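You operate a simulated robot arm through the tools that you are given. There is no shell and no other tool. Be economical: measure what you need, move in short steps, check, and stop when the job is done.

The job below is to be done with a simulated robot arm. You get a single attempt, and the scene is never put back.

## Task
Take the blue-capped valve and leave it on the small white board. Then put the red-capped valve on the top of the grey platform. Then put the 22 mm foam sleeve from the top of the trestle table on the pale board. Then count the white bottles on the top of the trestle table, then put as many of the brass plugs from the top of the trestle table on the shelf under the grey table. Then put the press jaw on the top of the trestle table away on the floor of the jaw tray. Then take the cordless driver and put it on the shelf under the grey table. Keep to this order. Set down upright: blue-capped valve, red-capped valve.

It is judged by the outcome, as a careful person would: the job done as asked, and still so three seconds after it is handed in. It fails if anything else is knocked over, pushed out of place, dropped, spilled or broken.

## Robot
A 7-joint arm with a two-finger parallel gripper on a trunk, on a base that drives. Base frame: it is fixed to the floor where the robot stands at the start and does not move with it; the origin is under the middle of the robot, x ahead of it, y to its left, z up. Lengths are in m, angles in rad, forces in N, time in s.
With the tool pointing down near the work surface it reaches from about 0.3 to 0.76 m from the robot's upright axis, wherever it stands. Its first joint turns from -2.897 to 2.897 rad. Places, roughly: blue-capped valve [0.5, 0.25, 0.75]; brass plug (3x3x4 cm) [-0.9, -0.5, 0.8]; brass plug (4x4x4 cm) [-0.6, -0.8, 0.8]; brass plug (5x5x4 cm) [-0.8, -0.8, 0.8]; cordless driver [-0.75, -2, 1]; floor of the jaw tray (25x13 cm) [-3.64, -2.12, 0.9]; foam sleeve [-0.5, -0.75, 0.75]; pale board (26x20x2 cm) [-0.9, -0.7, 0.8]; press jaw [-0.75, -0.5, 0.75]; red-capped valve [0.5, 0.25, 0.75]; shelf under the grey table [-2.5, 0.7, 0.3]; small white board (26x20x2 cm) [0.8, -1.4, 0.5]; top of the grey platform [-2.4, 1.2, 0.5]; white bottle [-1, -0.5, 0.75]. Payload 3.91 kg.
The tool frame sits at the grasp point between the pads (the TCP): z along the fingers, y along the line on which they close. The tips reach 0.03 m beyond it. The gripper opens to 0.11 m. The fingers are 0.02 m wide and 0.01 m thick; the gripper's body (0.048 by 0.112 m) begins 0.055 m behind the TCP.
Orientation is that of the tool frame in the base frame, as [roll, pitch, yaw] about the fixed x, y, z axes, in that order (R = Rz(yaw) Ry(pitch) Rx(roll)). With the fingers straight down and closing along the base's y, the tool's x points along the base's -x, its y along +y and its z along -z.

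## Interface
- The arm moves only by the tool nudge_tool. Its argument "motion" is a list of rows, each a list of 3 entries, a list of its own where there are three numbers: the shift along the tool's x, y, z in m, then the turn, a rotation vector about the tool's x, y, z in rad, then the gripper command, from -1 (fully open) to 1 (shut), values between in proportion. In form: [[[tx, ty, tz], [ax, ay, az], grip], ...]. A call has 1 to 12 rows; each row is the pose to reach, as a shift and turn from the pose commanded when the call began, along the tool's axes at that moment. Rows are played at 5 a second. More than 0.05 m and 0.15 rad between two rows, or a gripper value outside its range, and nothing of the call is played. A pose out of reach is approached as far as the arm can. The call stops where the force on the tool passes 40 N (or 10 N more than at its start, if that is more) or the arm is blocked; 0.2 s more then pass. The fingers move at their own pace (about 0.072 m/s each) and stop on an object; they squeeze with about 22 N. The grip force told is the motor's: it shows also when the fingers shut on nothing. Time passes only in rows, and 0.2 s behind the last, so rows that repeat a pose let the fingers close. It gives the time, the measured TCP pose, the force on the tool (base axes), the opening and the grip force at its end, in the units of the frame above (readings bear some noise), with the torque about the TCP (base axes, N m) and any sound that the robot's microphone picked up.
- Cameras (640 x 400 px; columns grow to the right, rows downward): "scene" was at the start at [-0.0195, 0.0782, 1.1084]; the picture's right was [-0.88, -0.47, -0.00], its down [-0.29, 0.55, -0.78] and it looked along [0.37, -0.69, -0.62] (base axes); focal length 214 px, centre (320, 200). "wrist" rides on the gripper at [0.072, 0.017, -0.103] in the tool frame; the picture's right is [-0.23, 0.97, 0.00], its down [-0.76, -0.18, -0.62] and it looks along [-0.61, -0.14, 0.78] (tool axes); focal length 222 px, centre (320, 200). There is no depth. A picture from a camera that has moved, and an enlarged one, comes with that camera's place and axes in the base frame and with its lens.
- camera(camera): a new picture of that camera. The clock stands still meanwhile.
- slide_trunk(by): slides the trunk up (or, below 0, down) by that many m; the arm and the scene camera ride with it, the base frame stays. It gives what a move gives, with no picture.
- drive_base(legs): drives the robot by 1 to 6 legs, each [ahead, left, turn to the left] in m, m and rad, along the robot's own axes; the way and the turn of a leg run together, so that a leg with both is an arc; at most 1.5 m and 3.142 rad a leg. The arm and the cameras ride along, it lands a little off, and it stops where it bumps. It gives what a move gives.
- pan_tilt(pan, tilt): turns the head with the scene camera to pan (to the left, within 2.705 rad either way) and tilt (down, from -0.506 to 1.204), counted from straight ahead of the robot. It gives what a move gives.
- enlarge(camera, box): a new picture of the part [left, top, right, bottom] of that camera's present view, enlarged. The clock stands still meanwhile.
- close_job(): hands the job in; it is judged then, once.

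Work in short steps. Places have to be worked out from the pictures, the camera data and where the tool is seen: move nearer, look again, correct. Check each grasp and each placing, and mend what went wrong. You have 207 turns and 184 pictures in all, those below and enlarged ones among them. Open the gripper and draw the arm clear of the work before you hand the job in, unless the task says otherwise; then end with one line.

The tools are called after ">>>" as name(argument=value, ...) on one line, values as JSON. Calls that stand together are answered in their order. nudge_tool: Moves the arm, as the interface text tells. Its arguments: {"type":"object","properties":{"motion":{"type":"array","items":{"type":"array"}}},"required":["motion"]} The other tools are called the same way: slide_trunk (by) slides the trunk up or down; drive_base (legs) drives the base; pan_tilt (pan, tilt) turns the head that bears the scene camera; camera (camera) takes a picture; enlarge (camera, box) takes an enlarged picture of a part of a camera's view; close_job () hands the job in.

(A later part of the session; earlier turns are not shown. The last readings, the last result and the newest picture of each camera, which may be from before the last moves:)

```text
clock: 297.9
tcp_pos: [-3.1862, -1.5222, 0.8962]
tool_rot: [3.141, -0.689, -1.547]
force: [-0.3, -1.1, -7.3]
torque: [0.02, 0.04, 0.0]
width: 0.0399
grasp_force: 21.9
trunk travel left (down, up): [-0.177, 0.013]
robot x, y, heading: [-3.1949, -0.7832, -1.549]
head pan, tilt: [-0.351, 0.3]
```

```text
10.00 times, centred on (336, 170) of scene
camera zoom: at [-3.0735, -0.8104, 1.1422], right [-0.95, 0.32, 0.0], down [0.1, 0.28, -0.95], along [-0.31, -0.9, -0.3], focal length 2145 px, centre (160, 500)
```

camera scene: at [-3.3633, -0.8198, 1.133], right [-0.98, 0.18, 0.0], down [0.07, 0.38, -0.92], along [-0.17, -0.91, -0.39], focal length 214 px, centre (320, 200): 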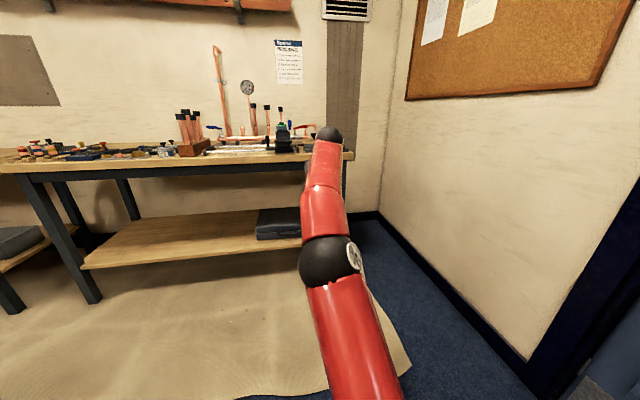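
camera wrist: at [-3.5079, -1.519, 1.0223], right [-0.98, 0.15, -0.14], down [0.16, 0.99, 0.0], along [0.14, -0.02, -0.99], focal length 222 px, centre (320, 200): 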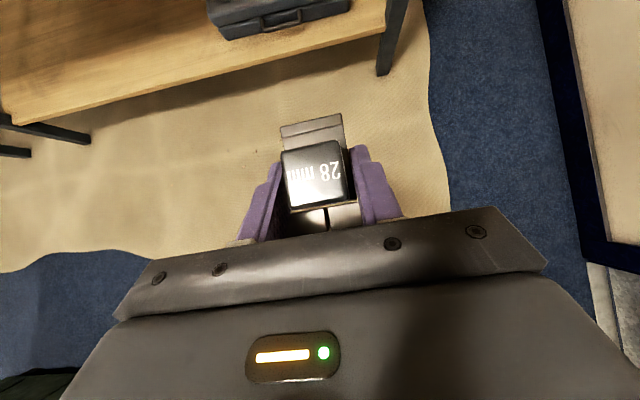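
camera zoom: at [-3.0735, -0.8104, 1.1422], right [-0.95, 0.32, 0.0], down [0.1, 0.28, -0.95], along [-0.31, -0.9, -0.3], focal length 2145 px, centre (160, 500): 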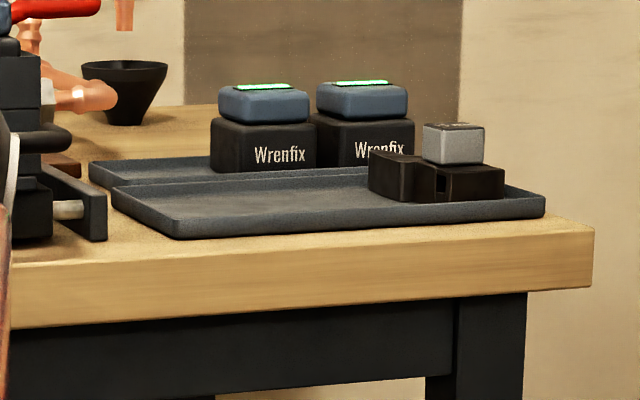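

The front part of the tray has one jaw at its right end and is free over x≈-3.52 to -3.66. I raise and retract the arm for the bench height.

>>> slide_trunk(by=0.012)

>>> nudge_tool(motion=[[[-0.009, 0, -0.04], [0, 0, 0], 1], [[-0.018, 0, -0.08], [0, 0, 0], 1], [[-0.0275, 0, -0.12], [0, 0, 0], 1], [[-0.0365, 0, -0.16], [0, 0, 0], 1], [[-0.0365, 0, -0.16], [0, 0, 0], 1]])

>>> camera(camera="wrist")

```text
clock: 298.5
tcp_pos: [-3.1855, -1.5217, 0.9078]
tool_rot: [3.141, -0.687, -1.547]
force: [-0.5, 0.5, -7.3]
torque: [-0.02, 0.01, 0.02]
width: 0.0397
grasp_force: 22.6
trunk travel left (down, up): [-0.189, 0.001]
robot x, y, heading: [-3.1941, -0.7867, -1.545]
head pan, tilt: [-0.351, 0.3]
```

```text
clock: 299.7
tcp_pos: [-3.1898, -1.3919, 1.0093]
tool_rot: [3.141, -0.689, -1.548]
force: [0.3, 0.3, -7.2]
torque: [0.0, 0.01, 0.0]
width: 0.0399
grasp_force: 22.0
trunk travel left (down, up): [-0.189, 0.001]
robot x, y, heading: [-3.1973, -0.786, -1.548]
head pan, tilt: [-0.351, 0.3]
```

```text
64 pictures are left
camera wrist: at [-3.2067, -1.382, 1.1359], right [-0.98, 0.15, -0.14], down [0.15, 0.99, 0.0], along [0.14, -0.02, -0.99], focal length 222 px, centre (320, 200)
```

wrist: 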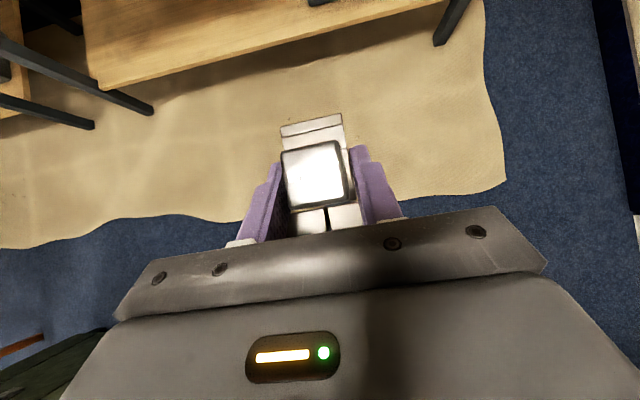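

Raised to z≈1.01. I drive to bring the jaw in front of the tray and look down at it.

>>> drive_base(legs=[[0, -0.4, -0.022], [0.56, 0, 0]])

>>> camera(camera="wrist")

```text
clock: 305.0
tcp_pos: [-3.6073, -1.9612, 1.0097]
tool_rot: [3.141, -0.688, -1.58]
force: [-0.1, 0.0, -6.9]
torque: [-0.04, -0.02, 0.02]
width: 0.0401
grasp_force: 22.2
trunk travel left (down, up): [-0.189, 0.001]
robot x, y, heading: [-3.5891, -1.3562, -1.58]
head pan, tilt: [-0.351, 0.3]
```

```text
63 pictures are left
camera wrist: at [-3.6235, -1.9504, 1.1359], right [-0.97, 0.18, -0.14], down [0.19, 0.98, 0.0], along [0.14, -0.03, -0.99], focal length 222 px, centre (320, 200)
```

wrist: 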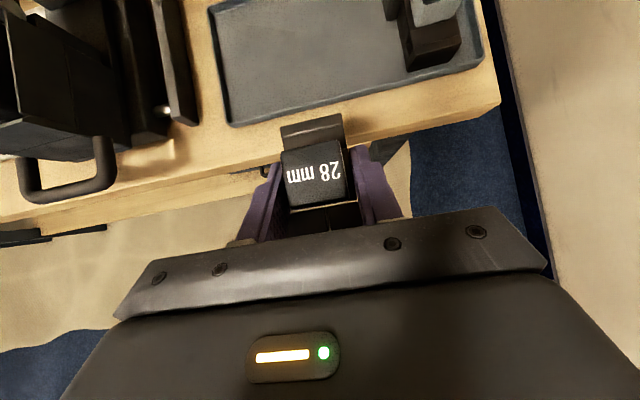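

The tray's floor spans y≈-2.06 to -2.19, with free x from -3.515 to -3.685. The jaw is 11 cm long, so I aim TCP at [-3.603, -2.139]. I drive forward first.

>>> drive_base(legs=[[0.176, 0, 0.005]])

>>> camera(camera="wrist")

```text
clock: 306.5
tcp_pos: [-3.606, -2.138, 1.0096]
tool_rot: [-3.141, -0.689, -1.575]
force: [-0.4, 0.4, -6.6]
torque: [-0.04, 0.0, 0.0]
width: 0.0395
grasp_force: 21.8
trunk travel left (down, up): [-0.189, 0.001]
robot x, y, heading: [-3.595, -1.5299, -1.585]
head pan, tilt: [-0.351, 0.3]
```

```text
62 pictures are left
camera wrist: at [-3.6227, -2.1267, 1.1359], right [-0.97, 0.18, -0.14], down [0.18, 0.98, 0.0], along [0.14, -0.03, -0.99], focal length 222 px, centre (320, 200)
```

wrist: 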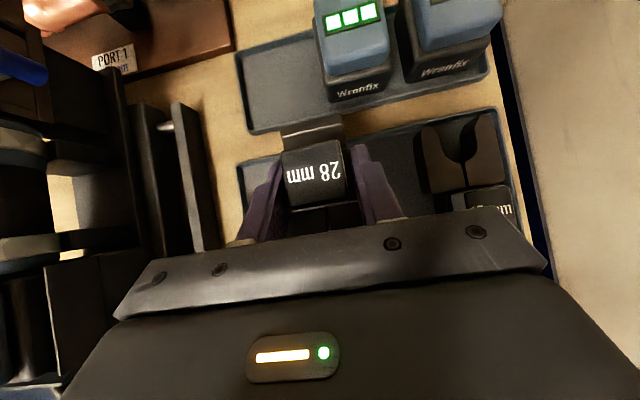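

Lined up: the jaw's far end is at y≈-2.18 and the back rim at -2.188. I shift 2 mm forward and lower 5.5 cm.

>>> nudge_tool(motion=[[[-0.018, -0.001, 0.0205], [0, 0, 0], 1], [[-0.0365, -0.002, 0.0411], [0, 0, 0], 1], [[-0.0365, -0.002, 0.0411], [0, 0, 0], 1]])

>>> enlarge(camera="wrist", box=[200, 60, 520, 260])

```text
clock: 307.3
tcp_pos: [-3.6037, -2.1353, 0.9545]
tool_rot: [-3.141, -0.688, -1.577]
force: [-0.3, 0.5, -6.6]
torque: [0.02, 0.0, 0.01]
width: 0.0399
grasp_force: 22.2
trunk travel left (down, up): [-0.189, 0.001]
robot x, y, heading: [-3.5929, -1.5304, -1.58]
head pan, tilt: [-0.351, 0.3]
```

```text
2.00 times, centred on (360, 160) of wrist
camera zoom: at [-3.6209, -2.1247, 1.0802], right [-0.97, 0.18, -0.14], down [0.18, 0.98, 0.0], along [0.14, -0.03, -0.99], focal length 444 px, centre (240, 280)
```

zoom: 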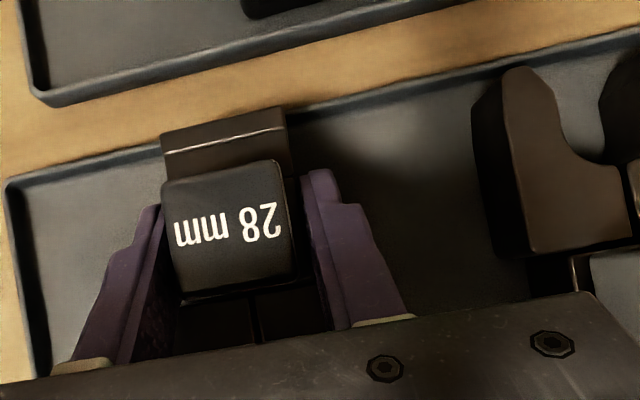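

The jaw should just fit between the rims. I lower in small steps and watch the contact height.

>>> nudge_tool(motion=[[[-0.0025, 0, 0.0031], [0, 0, 0], 1], [[-0.0025, 0, 0.0031], [0, 0, 0], 1]])

>>> nudge_tool(motion=[[[-0.0025, 0, 0.0031], [0, 0, 0], 1], [[-0.0025, 0, 0.0031], [0, 0, 0], 1]])

>>> nudge_tool(motion=[[[-0.0019, 0, 0.0023], [0, 0, 0], 1], [[-0.0019, 0, 0.0023], [0, 0, 0], 1]])

>>> nudge_tool(motion=[[[-0.0019, 0, 0.0023], [0, 0, 0], 1], [[-0.0019, 0, 0.0023], [0, 0, 0], 1]])

```text
clock: 307.9
tcp_pos: [-3.6037, -2.1352, 0.9486]
tool_rot: [3.14, -0.688, -1.576]
force: [0.2, 0.7, -6.8]
torque: [-0.03, -0.01, -0.03]
width: 0.0398
grasp_force: 22.0
trunk travel left (down, up): [-0.189, 0.001]
robot x, y, heading: [-3.5976, -1.5299, -1.578]
head pan, tilt: [-0.351, 0.3]
```

```text
clock: 308.5
tcp_pos: [-3.6051, -2.1354, 0.9455]
tool_rot: [3.141, -0.689, -1.578]
force: [-0.2, 0.3, -6.3]
torque: [-0.03, 0.0, 0.02]
width: 0.0398
grasp_force: 22.5
trunk travel left (down, up): [-0.189, 0.001]
robot x, y, heading: [-3.5947, -1.5308, -1.575]
head pan, tilt: [-0.351, 0.3]
```

```text
clock: 309.1
tcp_pos: [-3.6046, -2.1336, 0.9424]
tool_rot: [-3.141, -0.687, -1.576]
force: [0.2, -0.1, -6.4]
torque: [-0.01, 0.0, -0.05]
width: 0.0398
grasp_force: 21.9
trunk travel left (down, up): [-0.189, 0.001]
robot x, y, heading: [-3.5965, -1.5286, -1.579]
head pan, tilt: [-0.351, 0.3]
```

```text
clock: 309.7
tcp_pos: [-3.6041, -2.1347, 0.9399]
tool_rot: [-3.141, -0.691, -1.576]
force: [-0.2, -3.7, 4.7]
torque: [0.65, -0.05, -0.02]
width: 0.0401
grasp_force: 22.2
trunk travel left (down, up): [-0.189, 0.001]
robot x, y, heading: [-3.5961, -1.5333, -1.576]
head pan, tilt: [-0.351, 0.3]
```

First contact, at the fork end with a push toward -y, so the tips may be touching the front rim. I look closely.

>>> enlarge(camera="wrist", box=[200, 60, 520, 260])

>>> pan_tilt(pan=-0.1, tilt=0.6)

>>> camera(camera="scene")

```text
2.00 times, centred on (360, 160) of wrist
camera zoom: at [-3.6208, -2.1239, 1.0678], right [-0.97, 0.18, -0.14], down [0.18, 0.98, 0.0], along [0.14, -0.03, -0.99], focal length 444 px, centre (240, 280)
```

zoom: 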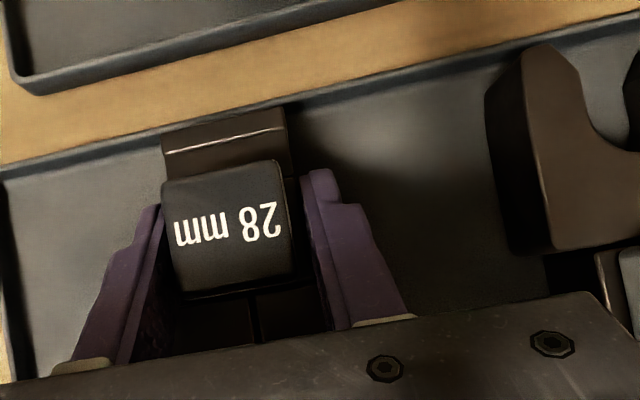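

```text
clock: 310.5
tcp_pos: [-3.6041, -2.1354, 0.9415]
tool_rot: [-3.141, -0.691, -1.576]
force: [-0.9, -6.9, 10.3]
torque: [-0.16, 0.03, 0.03]
width: 0.0397
grasp_force: 22.7
trunk travel left (down, up): [-0.189, 0.001]
robot x, y, heading: [-3.593, -1.5307, -1.576]
head pan, tilt: [-0.099, 0.6]
```

```text
59 pictures are left
camera scene: at [-3.4501, -1.5588, 1.127], right [-0.99, 0.11, 0.0], down [0.06, 0.56, -0.83], along [-0.09, -0.82, -0.56], focal length 214 px, centre (320, 200)
```

scene: 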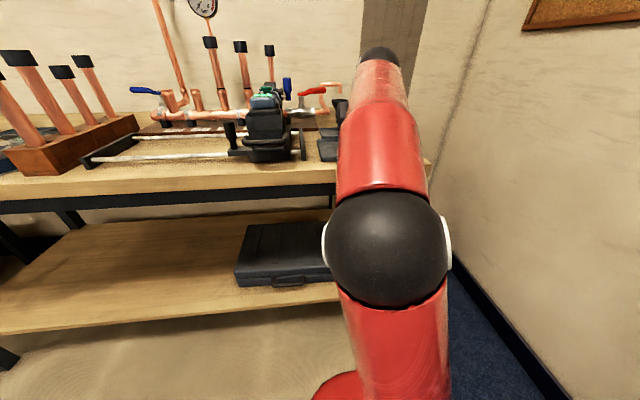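

There's ~8 mm spare at the back rim and little at the front, so I raise 6 mm, shift 4 mm toward the back, and lower again.

>>> nudge_tool(motion=[[[0.0038, 0, -0.0046], [0, 0, 0], 1], [[0.0069, 0, -0.0021], [0, 0, 0], 1], [[0.0069, 0, -0.0021], [0, 0, 0], 1], [[0.0044, 0, 0.001], [0, 0, 0], 1], [[0.0031, 0, 0.0025], [0, 0, 0], 1], [[0.0031, 0, 0.0025], [0, 0, 0], 1]])

>>> nudge_tool(motion=[[[-0.0019, 0, 0.0023], [0, 0, 0], 1], [[-0.0019, 0, 0.0023], [0, 0, 0], 1]])

```text
clock: 311.9
tcp_pos: [-3.6037, -2.1383, 0.9414]
tool_rot: [-3.14, -0.69, -1.576]
force: [-0.4, -1.5, 2.3]
torque: [0.44, -0.05, 0.0]
width: 0.0396
grasp_force: 22.1
trunk travel left (down, up): [-0.189, 0.001]
robot x, y, heading: [-3.594, -1.5283, -1.578]
head pan, tilt: [-0.099, 0.6]
```

```text
clock: 312.5
tcp_pos: [-3.6048, -2.1385, 0.941]
tool_rot: [3.141, -0.694, -1.576]
force: [-0.6, -4.7, 20.8]
torque: [-0.27, 0.01, 0.06]
width: 0.0396
grasp_force: 22.0
trunk travel left (down, up): [-0.189, 0.001]
robot x, y, heading: [-3.5958, -1.5337, -1.574]
head pan, tilt: [-0.099, 0.6]
```

Contact is now even (little torque) at the same height, so the jaw lies on the tray floor. I ease off 2 mm and open.

>>> nudge_tool(motion=[[[0.0016, 0, -0.0019], [0, 0, 0], 1], [[0.0016, 0, -0.0019], [0, 0, 0], 1]])

>>> nudge_tool(motion=[[[0, 0, 0], [0, 0, 0], 0.2], [[0, 0, 0], [0, 0, 0], 0.05], [[0, 0, 0], [0, 0, 0], -0.1], [[0, 0, 0], [0, 0, 0], -0.1]])

>>> nudge_tool(motion=[[[0.0255, 0, -0.0308], [0, 0, 0], -0.1], [[0.051, 0, -0.0617], [0, 0, 0], -0.1]])

>>> camera(camera="wrist")

```text
clock: 313.1
tcp_pos: [-3.6038, -2.1387, 0.9392]
tool_rot: [-3.141, -0.687, -1.576]
force: [-0.7, -1.4, 5.4]
torque: [-0.57, 0.03, -0.01]
width: 0.0402
grasp_force: 22.0
trunk travel left (down, up): [-0.189, 0.001]
robot x, y, heading: [-3.5956, -1.5292, -1.575]
head pan, tilt: [-0.099, 0.6]
```

```text
clock: 314.1
tcp_pos: [-3.6051, -2.1384, 0.94]
tool_rot: [3.14, -0.688, -1.574]
force: [-0.2, -0.6, 0.2]
torque: [-0.02, -0.02, -0.02]
width: 0.0605
grasp_force: 0.1
trunk travel left (down, up): [-0.189, 0.001]
robot x, y, heading: [-3.5978, -1.5333, -1.573]
head pan, tilt: [-0.099, 0.6]
```

```text
clock: 314.7
tcp_pos: [-3.6048, -2.1398, 1.0195]
tool_rot: [3.141, -0.688, -1.577]
force: [0.6, 0.6, 0.7]
torque: [0.0, -0.01, 0.01]
width: 0.061
grasp_force: 0.1
trunk travel left (down, up): [-0.189, 0.001]
robot x, y, heading: [-3.5932, -1.5284, -1.573]
head pan, tilt: [-0.099, 0.6]
```

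```text
58 pictures are left
camera wrist: at [-3.6206, -2.1292, 1.1473], right [-0.97, 0.18, -0.14], down [0.18, 0.98, 0.0], along [0.14, -0.03, -0.99], focal length 222 px, centre (320, 200)
```

wrist: 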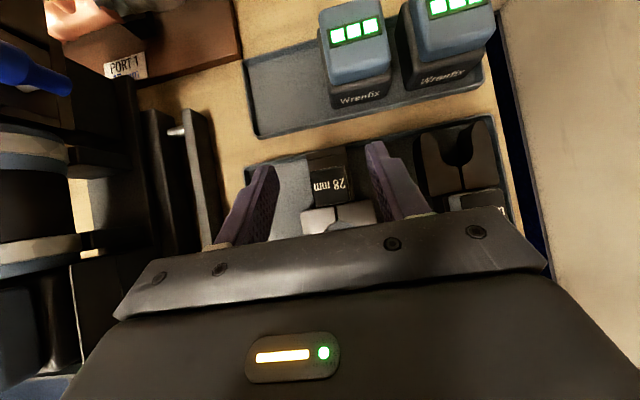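

I drive back 15 cm to see the jaw in the tray from above.

>>> drive_base(legs=[[-0.15, 0, 0]])

>>> enlarge(camera="wrist", box=[200, 0, 520, 200])

```text
clock: 316.1
tcp_pos: [-3.6041, -1.9885, 1.0196]
tool_rot: [-3.141, -0.689, -1.577]
force: [-0.2, -0.1, 0.6]
torque: [-0.01, 0.01, 0.0]
width: 0.0604
grasp_force: 0.0
trunk travel left (down, up): [-0.189, 0.001]
robot x, y, heading: [-3.596, -1.3822, -1.58]
head pan, tilt: [-0.099, 0.6]
```

```text
2.00 times, centred on (360, 100) of wrist
camera zoom: at [-3.6206, -1.979, 1.1471], right [-0.97, 0.18, -0.14], down [0.18, 0.98, 0.0], along [0.14, -0.03, -0.99], focal length 444 px, centre (240, 400)
```

zoom: 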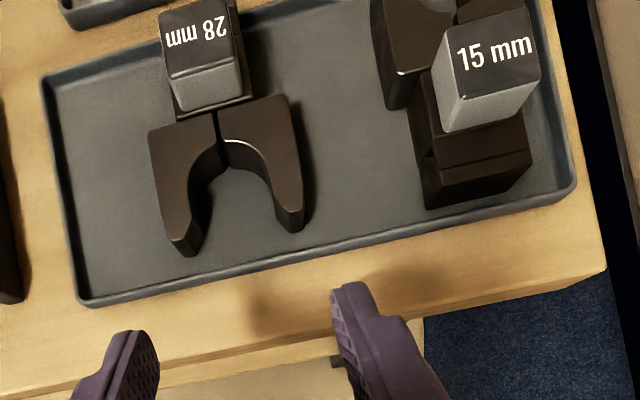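

The forks lie inside the front rim. I move forward 9 cm to inspect the back end against the rear rim.

>>> drive_base(legs=[[0.09, 0, 0]])

>>> enlarge(camera="wrist", box=[220, 40, 460, 190])

```text
clock: 317.1
tcp_pos: [-3.6039, -2.0791, 1.0194]
tool_rot: [3.141, -0.686, -1.575]
force: [-0.7, 0.4, -0.4]
torque: [-0.02, 0.01, 0.01]
width: 0.0606
grasp_force: 0.1
trunk travel left (down, up): [-0.189, 0.001]
robot x, y, heading: [-3.596, -1.4708, -1.576]
head pan, tilt: [-0.099, 0.6]
```

```text
2.67 times, centred on (340, 115) of wrist
camera zoom: at [-3.6206, -2.0686, 1.1472], right [-0.97, 0.18, -0.14], down [0.18, 0.98, 0.0], along [0.14, -0.03, -0.99], focal length 592 px, centre (267, 427)
```

zoom: 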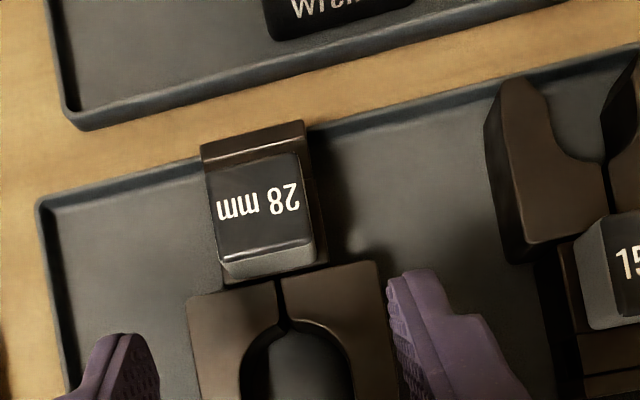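

The rear end is at the rear rim, with ~12 mm spare in front. I regrasp the jaw and shift it about 6 mm forward so it surely lies flat on the floor.

>>> drive_base(legs=[[0.06, 0, 0]])

>>> nudge_tool(motion=[[[-0.0243, 0, 0.0293], [0, 0, 0], -0.1], [[-0.0485, 0, 0.0586], [0, 0, 0], -0.1], [[-0.0485, 0, 0.0586], [0, 0, 0], -0.1], [[-0.0485, 0, 0.0586], [0, 0, 0], 1], [[-0.0485, 0, 0.0586], [0, 0, 0], 1], [[-0.0485, 0, 0.0586], [0, 0, 0], 1]])

```text
clock: 318.1
tcp_pos: [-3.6051, -2.1385, 1.0202]
tool_rot: [3.141, -0.688, -1.577]
force: [-0.4, -0.2, 0.0]
torque: [0.01, -0.01, -0.03]
width: 0.0606
grasp_force: 0.0
trunk travel left (down, up): [-0.189, 0.001]
robot x, y, heading: [-3.596, -1.5274, -1.581]
head pan, tilt: [-0.099, 0.6]
```

```text
clock: 319.5
tcp_pos: [-3.6038, -2.1371, 0.944]
tool_rot: [-3.141, -0.687, -1.577]
force: [-1.7, 0.1, 0.4]
torque: [-0.19, 0.12, -0.09]
width: 0.04
grasp_force: 22.2
trunk travel left (down, up): [-0.189, 0.001]
robot x, y, heading: [-3.5938, -1.527, -1.581]
head pan, tilt: [-0.099, 0.6]
```

Regrasped. I lift 12 mm, shift 6 mm forward (+y), and lower back.

>>> nudge_tool(motion=[[[0.0076, 0, -0.0093], [0, 0, 0], 1], [[0.003, 0, -0.0131], [0, 0, 0], 1], [[0.003, 0, -0.0131], [0, 0, 0], 1], [[-0.0008, 0, -0.0085], [0, 0, 0], 1], [[-0.0033, 0, -0.0053], [0, 0, 0], 1], [[-0.0033, 0, -0.0053], [0, 0, 0], 1]])

>>> nudge_tool(motion=[[[-0.0019, 0, 0.0023], [0, 0, 0], 1], [[-0.0019, 0, 0.0023], [0, 0, 0], 1]])

>>> nudge_tool(motion=[[[-0.0016, 0, 0.0019], [0, 0, 0], 1], [[-0.0016, 0, 0.0019], [0, 0, 0], 1]])

```text
clock: 320.9
tcp_pos: [-3.6041, -2.1333, 0.9467]
tool_rot: [-3.141, -0.687, -1.577]
force: [0.2, 0.5, -7.2]
torque: [-0.05, 0.0, -0.04]
width: 0.0398
grasp_force: 21.9
trunk travel left (down, up): [-0.189, 0.001]
robot x, y, heading: [-3.5927, -1.5323, -1.581]
head pan, tilt: [-0.099, 0.6]
```

```text
clock: 321.5
tcp_pos: [-3.6056, -2.1332, 0.9447]
tool_rot: [3.141, -0.688, -1.575]
force: [0.7, -3.7, 4.5]
torque: [0.58, 0.19, 0.03]
width: 0.0399
grasp_force: 21.9
trunk travel left (down, up): [-0.189, 0.001]
robot x, y, heading: [-3.5962, -1.5313, -1.58]
head pan, tilt: [-0.099, 0.6]
```

```text
clock: 322.1
tcp_pos: [-3.6044, -2.1345, 0.9449]
tool_rot: [-3.141, -0.695, -1.575]
force: [2.1, -4.2, 22.0]
torque: [-0.45, 0.08, 0.41]
width: 0.0399
grasp_force: 21.5
trunk travel left (down, up): [-0.189, 0.001]
robot x, y, heading: [-3.5972, -1.5277, -1.573]
head pan, tilt: [-0.099, 0.6]
```

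Contact is at the same height as when it lay there, so it's on the floor. I ease off, release, and raise.

>>> nudge_tool(motion=[[[0.0016, 0, -0.0019], [0, 0, 0], 1], [[0.0016, 0, -0.0019], [0, 0, 0], 0.2], [[0.0016, 0, -0.0019], [0, 0, 0], 0.0], [[0.0016, 0, -0.0019], [0, 0, 0], -0.1], [[0.0016, 0, -0.0019], [0, 0, 0], -0.1]])

>>> nudge_tool(motion=[[[0.0255, 0, -0.0308], [0, 0, 0], -0.1], [[0.048, 0, -0.058], [0, 0, 0], -0.1]])

>>> drive_base(legs=[[-0.1, 0, 0]])

>>> enlarge(camera="wrist", box=[200, 0, 520, 200])

```text
clock: 323.3
tcp_pos: [-3.6043, -2.1339, 0.9435]
tool_rot: [3.14, -0.686, -1.578]
force: [-0.2, 0.8, -0.2]
torque: [0.02, 0.0, 0.0]
width: 0.0608
grasp_force: 0.0
trunk travel left (down, up): [-0.189, 0.001]
robot x, y, heading: [-3.5963, -1.528, -1.583]
head pan, tilt: [-0.099, 0.6]
```

```text
clock: 323.9
tcp_pos: [-3.6041, -2.1339, 1.0189]
tool_rot: [-3.141, -0.687, -1.577]
force: [0.1, -0.2, -0.1]
torque: [-0.01, 0.02, -0.01]
width: 0.0605
grasp_force: 0.0
trunk travel left (down, up): [-0.189, 0.001]
robot x, y, heading: [-3.5971, -1.5295, -1.58]
head pan, tilt: [-0.099, 0.6]
```

```text
clock: 325.1
tcp_pos: [-3.6033, -2.0327, 1.0181]
tool_rot: [3.142, -0.687, -1.576]
force: [1.5, 0.0, -0.7]
torque: [0.02, 0.0, -0.03]
width: 0.0606
grasp_force: 0.1
trunk travel left (down, up): [-0.189, 0.001]
robot x, y, heading: [-3.5959, -1.4333, -1.575]
head pan, tilt: [-0.099, 0.6]
```

```text
2.00 times, centred on (360, 100) of wrist
camera zoom: at [-3.6199, -2.0232, 1.1452], right [-0.97, 0.18, -0.14], down [0.18, 0.98, 0.0], along [0.14, -0.03, -0.99], focal length 444 px, centre (240, 400)
```

zoom: 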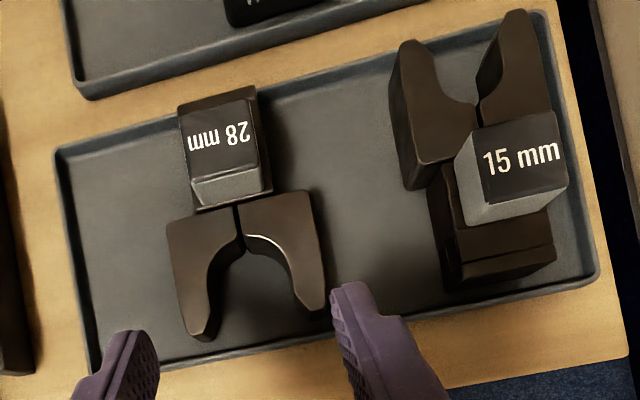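

The jaw now lies flat and fully inside the tray floor. Next the driver: I back off, turn, and drive along the aisle toward the nearer bench.

>>> drive_base(legs=[[-0.2, 0, 0], [0, 0, 1.575], [1.4, -0.12, 0]])

>>> pan_tilt(pan=-0.5, tilt=0.3)

>>> camera(camera="scene")

```text
clock: 337.1
tcp_pos: [-1.5927, -1.3333, 1.0176]
tool_rot: [-3.142, -0.687, 0.013]
force: [-0.5, -0.8, -1.1]
torque: [-0.01, 0.0, 0.0]
width: 0.0602
grasp_force: 0.1
trunk travel left (down, up): [-0.189, 0.001]
robot x, y, heading: [-2.2, -1.3341, 0.014]
head pan, tilt: [-0.099, 0.6]
```

```text
clock: 338.0
tcp_pos: [-1.5924, -1.3323, 1.0194]
tool_rot: [-3.141, -0.688, 0.011]
force: [-0.4, 0.1, 0.1]
torque: [-0.03, -0.02, 0.02]
width: 0.0606
grasp_force: 0.1
trunk travel left (down, up): [-0.189, 0.001]
robot x, y, heading: [-2.1946, -1.3357, 0.014]
head pan, tilt: [-0.499, 0.3]
```

```text
54 pictures are left
camera scene: at [-2.1749, -1.2251, 1.1542], right [-0.47, -0.88, 0.0], down [-0.26, 0.14, -0.96], along [0.84, -0.45, -0.3], focal length 214 px, centre (320, 200)
```

scene: 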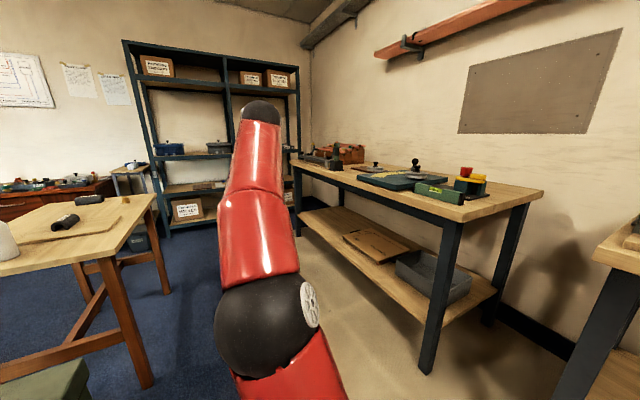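

I enlarge the bench to find the driver.

>>> enlarge(camera="scene", box=[280, 130, 520, 280])

```text
2.67 times, centred on (400, 205) of scene
camera zoom: at [-2.1749, -1.2251, 1.1542], right [-0.47, -0.88, 0.0], down [-0.26, 0.14, -0.96], along [0.84, -0.45, -0.3], focal length 572 px, centre (107, 187)
```

zoom: 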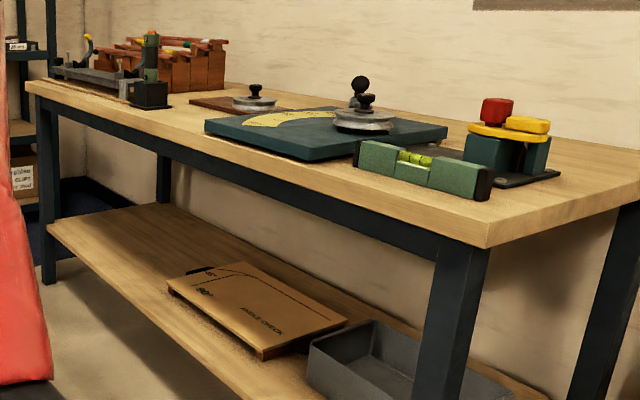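

The driver stands near the bench's front edge at about [-0.72, -2.13]. I drive up beside it and turn to face the bench.

>>> drive_base(legs=[[1.3, 0.02, -0.014], [0, 0, -1.57]])

>>> pan_tilt(pan=0.2, tilt=0.4)

>>> camera(camera="scene")

>>> camera(camera="wrist")

```text
clock: 348.4
tcp_pos: [-0.893, -1.9145, 1.0187]
tool_rot: [3.14, -0.687, -1.577]
force: [-0.1, 0.6, -1.0]
torque: [-0.02, 0.02, -0.02]
width: 0.0604
grasp_force: 0.0
trunk travel left (down, up): [-0.189, 0.001]
robot x, y, heading: [-0.8806, -1.3106, -1.58]
head pan, tilt: [-0.499, 0.3]
```

```text
clock: 349.5
tcp_pos: [-0.8939, -1.914, 1.0185]
tool_rot: [-3.141, -0.69, -1.577]
force: [-0.1, 0.5, 0.8]
torque: [0.01, -0.01, 0.01]
width: 0.0605
grasp_force: 0.0
trunk travel left (down, up): [-0.189, 0.001]
robot x, y, heading: [-0.8843, -1.3099, -1.582]
head pan, tilt: [0.201, 0.4]
```

```text
52 pictures are left
camera scene: at [-0.7111, -1.3424, 1.145], right [-0.98, -0.19, 0.0], down [-0.07, 0.38, -0.92], along [0.17, -0.9, -0.39], focal length 214 px, centre (320, 200)
```

scene: 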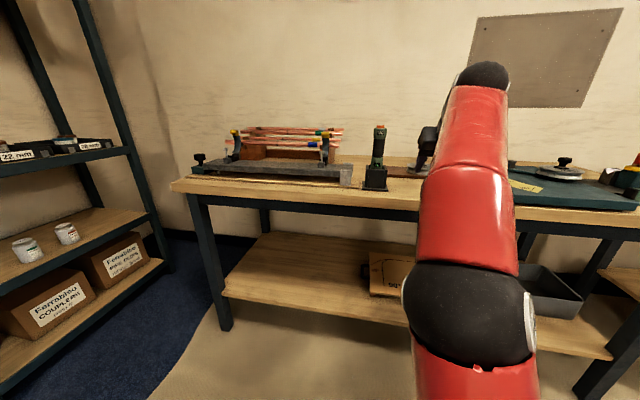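

```text
51 pictures are left
camera wrist: at [-0.9099, -1.9041, 1.1453], right [-0.97, 0.18, -0.14], down [0.18, 0.98, 0.0], along [0.14, -0.03, -0.99], focal length 222 px, centre (320, 200)
```

wrist: 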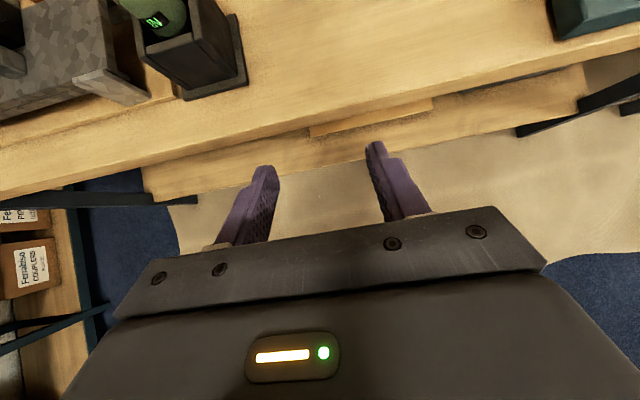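

>>> enlarge(camera="scene", box=[320, 110, 440, 210])

```text
4.00 times, centred on (380, 160) of scene
camera zoom: at [-0.7111, -1.3424, 1.145], right [-0.98, -0.19, 0.0], down [-0.07, 0.38, -0.92], along [0.17, -0.9, -0.39], focal length 858 px, centre (80, 360)
```

zoom: 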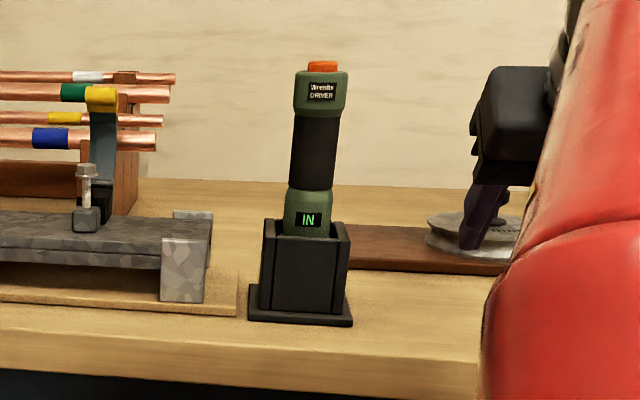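

The driver is a cylinder (~47 mm) standing upright in a holder cup at about [-0.767, -2.12], its grip from z≈0.99 to 1.05. I tilt the tool to 70° and line up with it.

>>> nudge_tool(motion=[[[0, 0, 0], [0, 0.134, 0], -0.45], [[0, 0, 0], [0, 0.268, 0], -0.45], [[0, 0, 0], [0, 0.402, 0], -0.45], [[0, 0, 0], [0, 0.535, 0], -0.45]])

>>> drive_base(legs=[[0, 0.127, 0.01]])

>>> camera(camera="wrist")

```text
clock: 350.5
tcp_pos: [-0.8942, -1.9153, 1.0185]
tool_rot: [-3.139, -1.224, -1.58]
force: [-0.9, 0.4, -0.1]
torque: [0.02, -0.01, 0.0]
width: 0.0796
grasp_force: 0.2
trunk travel left (down, up): [-0.189, 0.001]
robot x, y, heading: [-0.8816, -1.3117, -1.577]
head pan, tilt: [0.201, 0.4]
```

```text
clock: 351.7
tcp_pos: [-0.7603, -1.9153, 1.0176]
tool_rot: [3.141, -1.225, -1.567]
force: [-0.2, 0.3, 0.6]
torque: [0.01, 0.01, -0.05]
width: 0.0798
grasp_force: 0.0
trunk travel left (down, up): [-0.189, 0.001]
robot x, y, heading: [-0.7537, -1.313, -1.573]
head pan, tilt: [0.201, 0.4]
```

```text
49 pictures are left
camera wrist: at [-0.7762, -1.8419, 1.1232], right [-0.97, 0.08, -0.21], down [0.18, 0.85, -0.5], along [0.14, -0.53, -0.84], focal length 222 px, centre (320, 200)
```

wrist: 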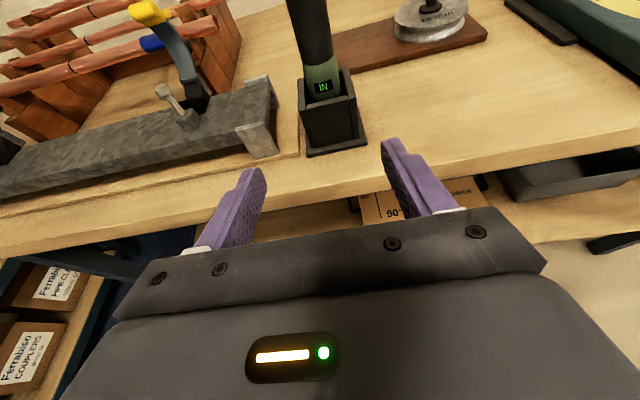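

Driver axis at about [-0.768, -2.13]. I drive 15 cm closer with 8 mm correction to the right.

>>> drive_base(legs=[[0.15, -0.008, 0]])

>>> camera(camera="wrist")

```text
clock: 353.1
tcp_pos: [-0.7694, -2.0668, 1.0182]
tool_rot: [3.142, -1.222, -1.57]
force: [-0.1, -0.7, -0.2]
torque: [-0.01, -0.04, 0.0]
width: 0.0797
grasp_force: 0.2
trunk travel left (down, up): [-0.189, 0.001]
robot x, y, heading: [-0.7584, -1.464, -1.57]
head pan, tilt: [0.201, 0.4]
```

```text
48 pictures are left
camera wrist: at [-0.7853, -1.9923, 1.1232], right [-0.97, 0.08, -0.21], down [0.18, 0.85, -0.5], along [0.14, -0.53, -0.84], focal length 222 px, centre (320, 200)
```

wrist: 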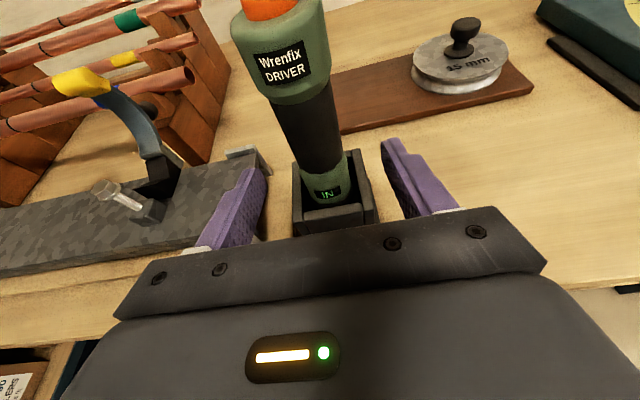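

Aligned. I reach forward 63 mm with the arm and close on the grip.

>>> nudge_tool(motion=[[[0.0108, 0, 0.0296], [0, 0, 0], -0.45], [[0.0215, 0, 0.0592], [0, 0, 0], -0.45], [[0.0215, 0, 0.0592], [0, 0, 0], -0.45]])

>>> camera(camera="wrist")

```text
clock: 353.9
tcp_pos: [-0.7697, -2.1292, 1.0186]
tool_rot: [-3.141, -1.223, -1.57]
force: [1.0, 0.4, 0.3]
torque: [0.04, 0.01, 0.03]
width: 0.0797
grasp_force: 0.0
trunk travel left (down, up): [-0.189, 0.001]
robot x, y, heading: [-0.7615, -1.464, -1.573]
head pan, tilt: [0.201, 0.4]
```

```text
47 pictures are left
camera wrist: at [-0.785, -2.056, 1.1233], right [-0.97, 0.08, -0.21], down [0.18, 0.85, -0.5], along [0.14, -0.53, -0.84], focal length 222 px, centre (320, 200)
```

wrist: 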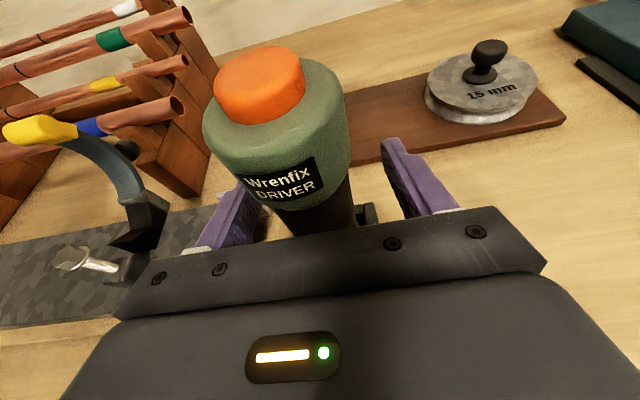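

The shaft is between the fingers. I close.

>>> nudge_tool(motion=[[[0, 0, 0], [0, 0, 0], 0.2], [[0, 0, 0], [0, 0, 0], 1], [[0, 0, 0], [0, 0, 0], 1], [[0, 0, 0], [0, 0, 0], 1]])

```text
clock: 354.9
tcp_pos: [-0.7682, -2.1291, 1.0197]
tool_rot: [-3.14, -1.223, -1.571]
force: [1.5, -0.4, 0.4]
torque: [-0.04, -0.19, -0.05]
width: 0.0372
grasp_force: 22.2
trunk travel left (down, up): [-0.189, 0.001]
robot x, y, heading: [-0.7629, -1.4616, -1.568]
head pan, tilt: [0.201, 0.4]
```

Held at 37 mm. I lift slowly straight up and watch the load.

>>> nudge_tool(motion=[[[0.0094, 0, -0.0034], [0, 0, 0], 1], [[0.0188, 0, -0.0068], [0, 0, 0], 1], [[0.0188, 0, -0.0068], [0, 0, 0], 1]])

>>> camera(camera="scene")

```text
clock: 355.7
tcp_pos: [-0.7684, -2.1288, 1.0387]
tool_rot: [3.141, -1.222, -1.572]
force: [-0.2, 0.1, -5.8]
torque: [-0.11, -0.01, 0.01]
width: 0.0369
grasp_force: 21.8
trunk travel left (down, up): [-0.189, 0.001]
robot x, y, heading: [-0.7631, -1.4614, -1.574]
head pan, tilt: [0.201, 0.4]
```

```text
46 pictures are left
camera scene: at [-0.5907, -1.4925, 1.145], right [-0.98, -0.2, 0.0], down [-0.08, 0.38, -0.92], along [0.18, -0.9, -0.39], focal length 214 px, centre (320, 200)
```

scene: 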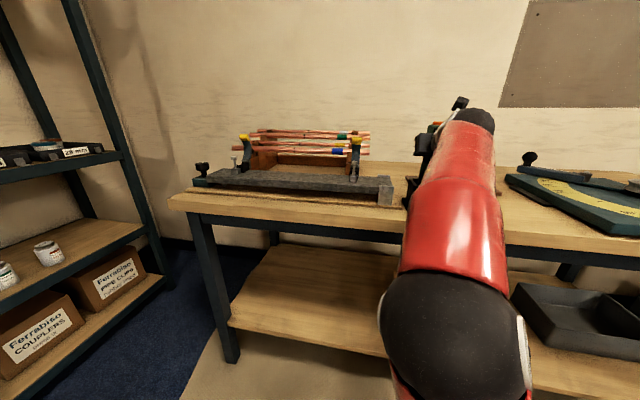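

It lifts freely (about 6 N). I continue up another 7 cm.

>>> nudge_tool(motion=[[[0.0141, 0, -0.0051], [0, 0, 0], 1], [[0.0282, 0, -0.0103], [0, 0, 0], 1], [[0.0423, 0, -0.0154], [0, 0, 0], 1], [[0.0564, 0, -0.0205], [0, 0, 0], 1], [[0.066, 0, -0.024], [0, 0, 0], 1], [[0.066, 0, -0.024], [0, 0, 0], 1]])

>>> camera(camera="wrist")

```text
clock: 357.1
tcp_pos: [-0.7683, -2.1275, 1.1083]
tool_rot: [-3.14, -1.221, -1.573]
force: [0.4, 0.9, -6.1]
torque: [-0.06, 0.0, 0.01]
width: 0.0366
grasp_force: 22.4
trunk travel left (down, up): [-0.189, 0.001]
robot x, y, heading: [-0.7667, -1.4616, -1.572]
head pan, tilt: [0.201, 0.4]
```

```text
45 pictures are left
camera wrist: at [-0.7847, -2.0554, 1.2128], right [-0.97, 0.08, -0.21], down [0.18, 0.85, -0.5], along [0.14, -0.53, -0.84], focal length 222 px, centre (320, 200)
```

wrist: 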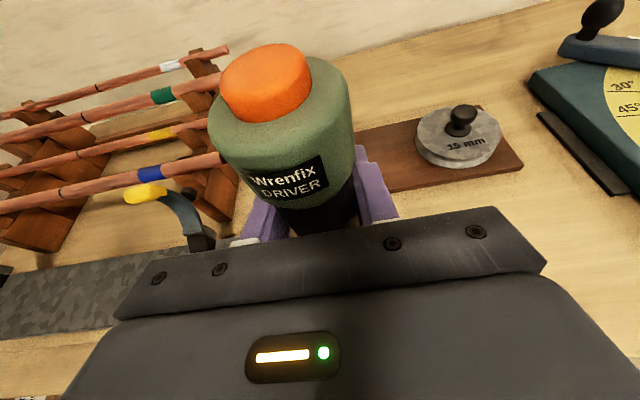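

I lift 3 cm more to clear the holder rim surely, then back away.

>>> nudge_tool(motion=[[[0.0141, 0, -0.0051], [0, 0, 0], 1], [[0.0282, 0, -0.0103], [0, 0, 0], 1], [[0.0282, 0, -0.0103], [0, 0, 0], 1]])

>>> drive_base(legs=[[-0.12, 0, 0]])

>>> camera(camera="wrist")

>>> pan_tilt(pan=0.0, tilt=0.3)

>>> camera(camera="scene")

```text
clock: 357.9
tcp_pos: [-0.7693, -2.1285, 1.139]
tool_rot: [-3.141, -1.222, -1.57]
force: [0.4, -0.4, -5.5]
torque: [-0.11, 0.01, 0.02]
width: 0.0367
grasp_force: 22.3
trunk travel left (down, up): [-0.189, 0.001]
robot x, y, heading: [-0.7607, -1.4632, -1.574]
head pan, tilt: [0.201, 0.4]
```

```text
clock: 359.2
tcp_pos: [-0.7683, -2.0087, 1.1373]
tool_rot: [3.141, -1.223, -1.568]
force: [0.0, -0.8, -6.2]
torque: [-0.06, 0.02, 0.0]
width: 0.0366
grasp_force: 21.9
trunk travel left (down, up): [-0.189, 0.001]
robot x, y, heading: [-0.7664, -1.3427, -1.57]
head pan, tilt: [0.201, 0.4]
```

```text
44 pictures are left
camera wrist: at [-0.7846, -1.9352, 1.243], right [-0.97, 0.08, -0.21], down [0.18, 0.85, -0.5], along [0.14, -0.53, -0.84], focal length 222 px, centre (320, 200)
```

wrist: 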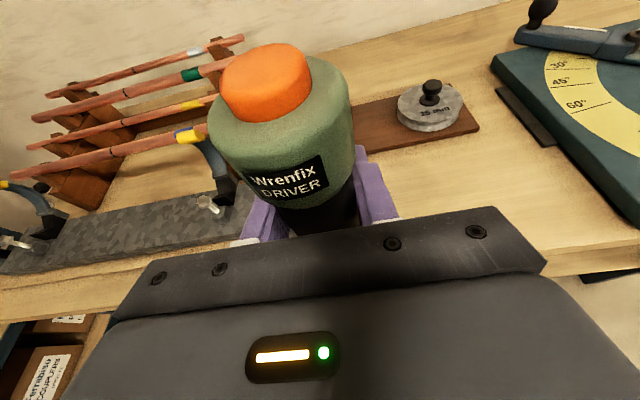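

```text
clock: 359.9
tcp_pos: [-0.7684, -2.0082, 1.1376]
tool_rot: [-3.141, -1.223, -1.569]
force: [0.9, -1.3, -6.2]
torque: [-0.02, -0.01, 0.0]
width: 0.0368
grasp_force: 21.7
trunk travel left (down, up): [-0.189, 0.001]
robot x, y, heading: [-0.7652, -1.3457, -1.57]
head pan, tilt: [0.0, 0.3]
```

```text
43 pictures are left
camera scene: at [-0.6089, -1.3744, 1.1542], right [-1.0, 0.0, 0.0], down [0.0, 0.3, -0.95], along [0.0, -0.95, -0.3], focal length 214 px, centre (320, 200)
```

scene: 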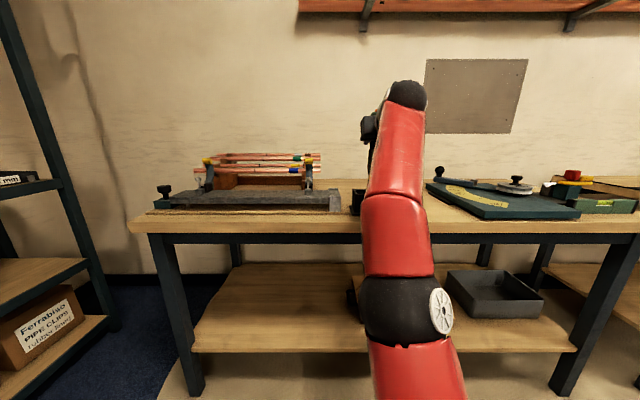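

The holder stays on the bench. I enlarge to see the driver's lower end.

>>> enlarge(camera="scene", box=[310, 80, 470, 220])

```text
2.86 times, centred on (390, 150) of scene
camera zoom: at [-0.6089, -1.3744, 1.1542], right [-1.0, 0.0, 0.0], down [0.0, 0.3, -0.95], along [0.0, -0.95, -0.3], focal length 613 px, centre (120, 343)
```

zoom: 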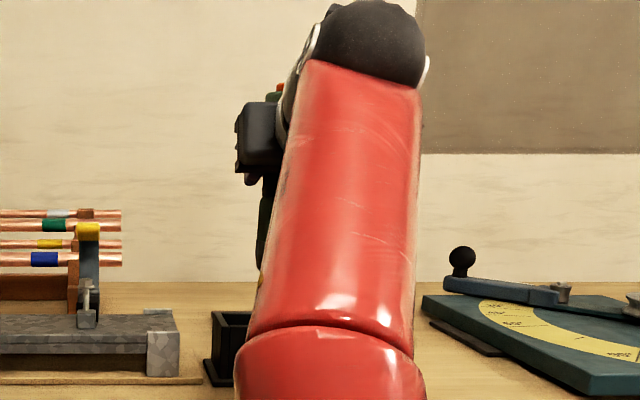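

The driver hangs upright, its bottom about 0.118 below the TCP, and the holder stays in place. I turn to face -x and take the western route round the chest.

>>> drive_base(legs=[[0, 0, -1.572], [1.0, 0, 0], [0.85, 0, 0]])

>>> pan_tilt(pan=-1.0, tilt=0.6)

>>> camera(camera="scene")

```text
clock: 373.0
tcp_pos: [-3.3035, -1.4169, 1.1394]
tool_rot: [-3.141, -1.222, -3.114]
force: [1.0, -0.9, -5.4]
torque: [0.0, 0.05, 0.04]
width: 0.037
grasp_force: 22.1
trunk travel left (down, up): [-0.189, 0.001]
robot x, y, heading: [-2.6325, -1.4032, -3.113]
head pan, tilt: [0.0, 0.3]
```

```text
clock: 374.3
tcp_pos: [-3.3028, -1.4175, 1.1389]
tool_rot: [-3.14, -1.223, -3.115]
force: [-0.3, -0.3, -6.1]
torque: [0.02, 0.07, -0.02]
width: 0.0364
grasp_force: 21.9
trunk travel left (down, up): [-0.189, 0.001]
robot x, y, heading: [-2.6383, -1.4028, -3.113]
head pan, tilt: [-1.0, 0.6]
```

```text
41 pictures are left
camera scene: at [-2.6225, -1.4822, 1.1268], right [0.83, 0.56, 0.0], down [0.32, -0.47, -0.83], along [-0.46, 0.68, -0.56], focal length 214 px, centre (320, 200)
```

scene: 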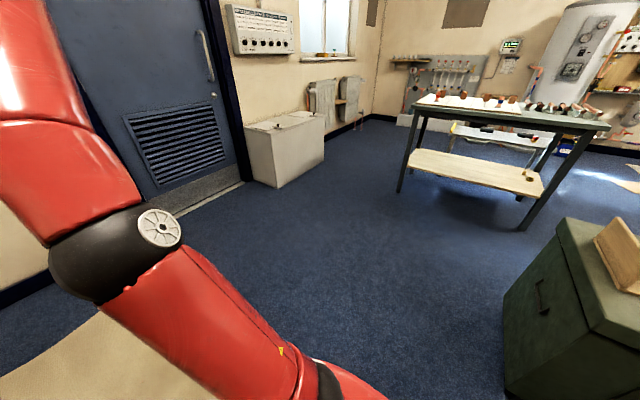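

The shelf's long side is open, between legs at x≈-2.05 and -2.93, with much more room. I turn to face +y and approach from this side.

>>> drive_base(legs=[[0, 0, -1.6], [0.93, -0.138, 0]])

>>> pan_tilt(pan=0.1, tilt=0.6)

>>> camera(camera="scene")

>>> camera(camera="wrist")

```text
clock: 383.2
tcp_pos: [-2.4037, 0.177, 1.1392]
tool_rot: [-3.142, -1.222, 1.508]
force: [0.7, -0.4, -5.6]
torque: [0.07, -0.03, -0.01]
width: 0.0367
grasp_force: 22.2
trunk travel left (down, up): [-0.189, 0.001]
robot x, y, heading: [-2.4529, -0.4903, 1.507]
head pan, tilt: [-1.0, 0.6]
```

```text
clock: 384.5
tcp_pos: [-2.4048, 0.1771, 1.1381]
tool_rot: [-3.14, -1.222, 1.508]
force: [0.1, 0.5, -6.2]
torque: [0.08, 0.05, -0.02]
width: 0.0365
grasp_force: 21.9
trunk travel left (down, up): [-0.189, 0.001]
robot x, y, heading: [-2.4529, -0.4858, 1.506]
head pan, tilt: [0.099, 0.6]
```

```text
40 pictures are left
camera scene: at [-2.6116, -0.4492, 1.1268], right [1.0, 0.03, 0.0], down [0.02, -0.57, -0.82], along [-0.03, 0.82, -0.57], focal length 214 px, centre (320, 200)
```

scene: 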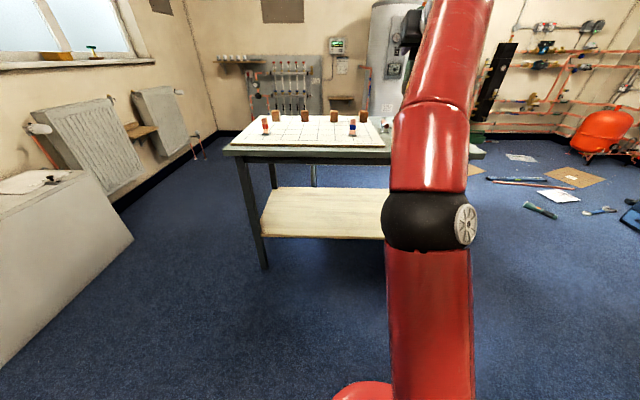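

```text
39 pictures are left
camera wrist: at [-2.3914, 0.1043, 1.2429], right [0.97, -0.14, -0.21], down [-0.23, -0.83, -0.5], along [-0.11, 0.54, -0.84], focal length 222 px, centre (320, 200)
```

wrist: 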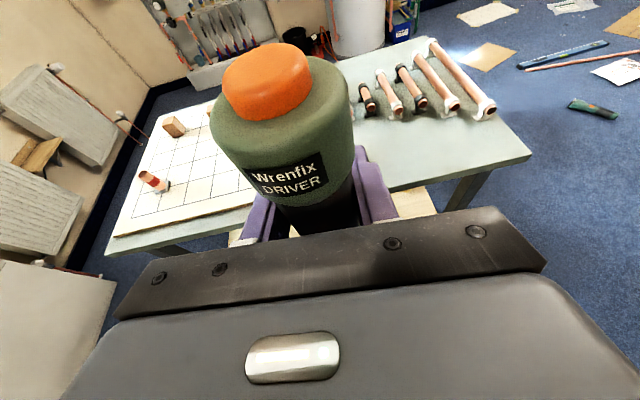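

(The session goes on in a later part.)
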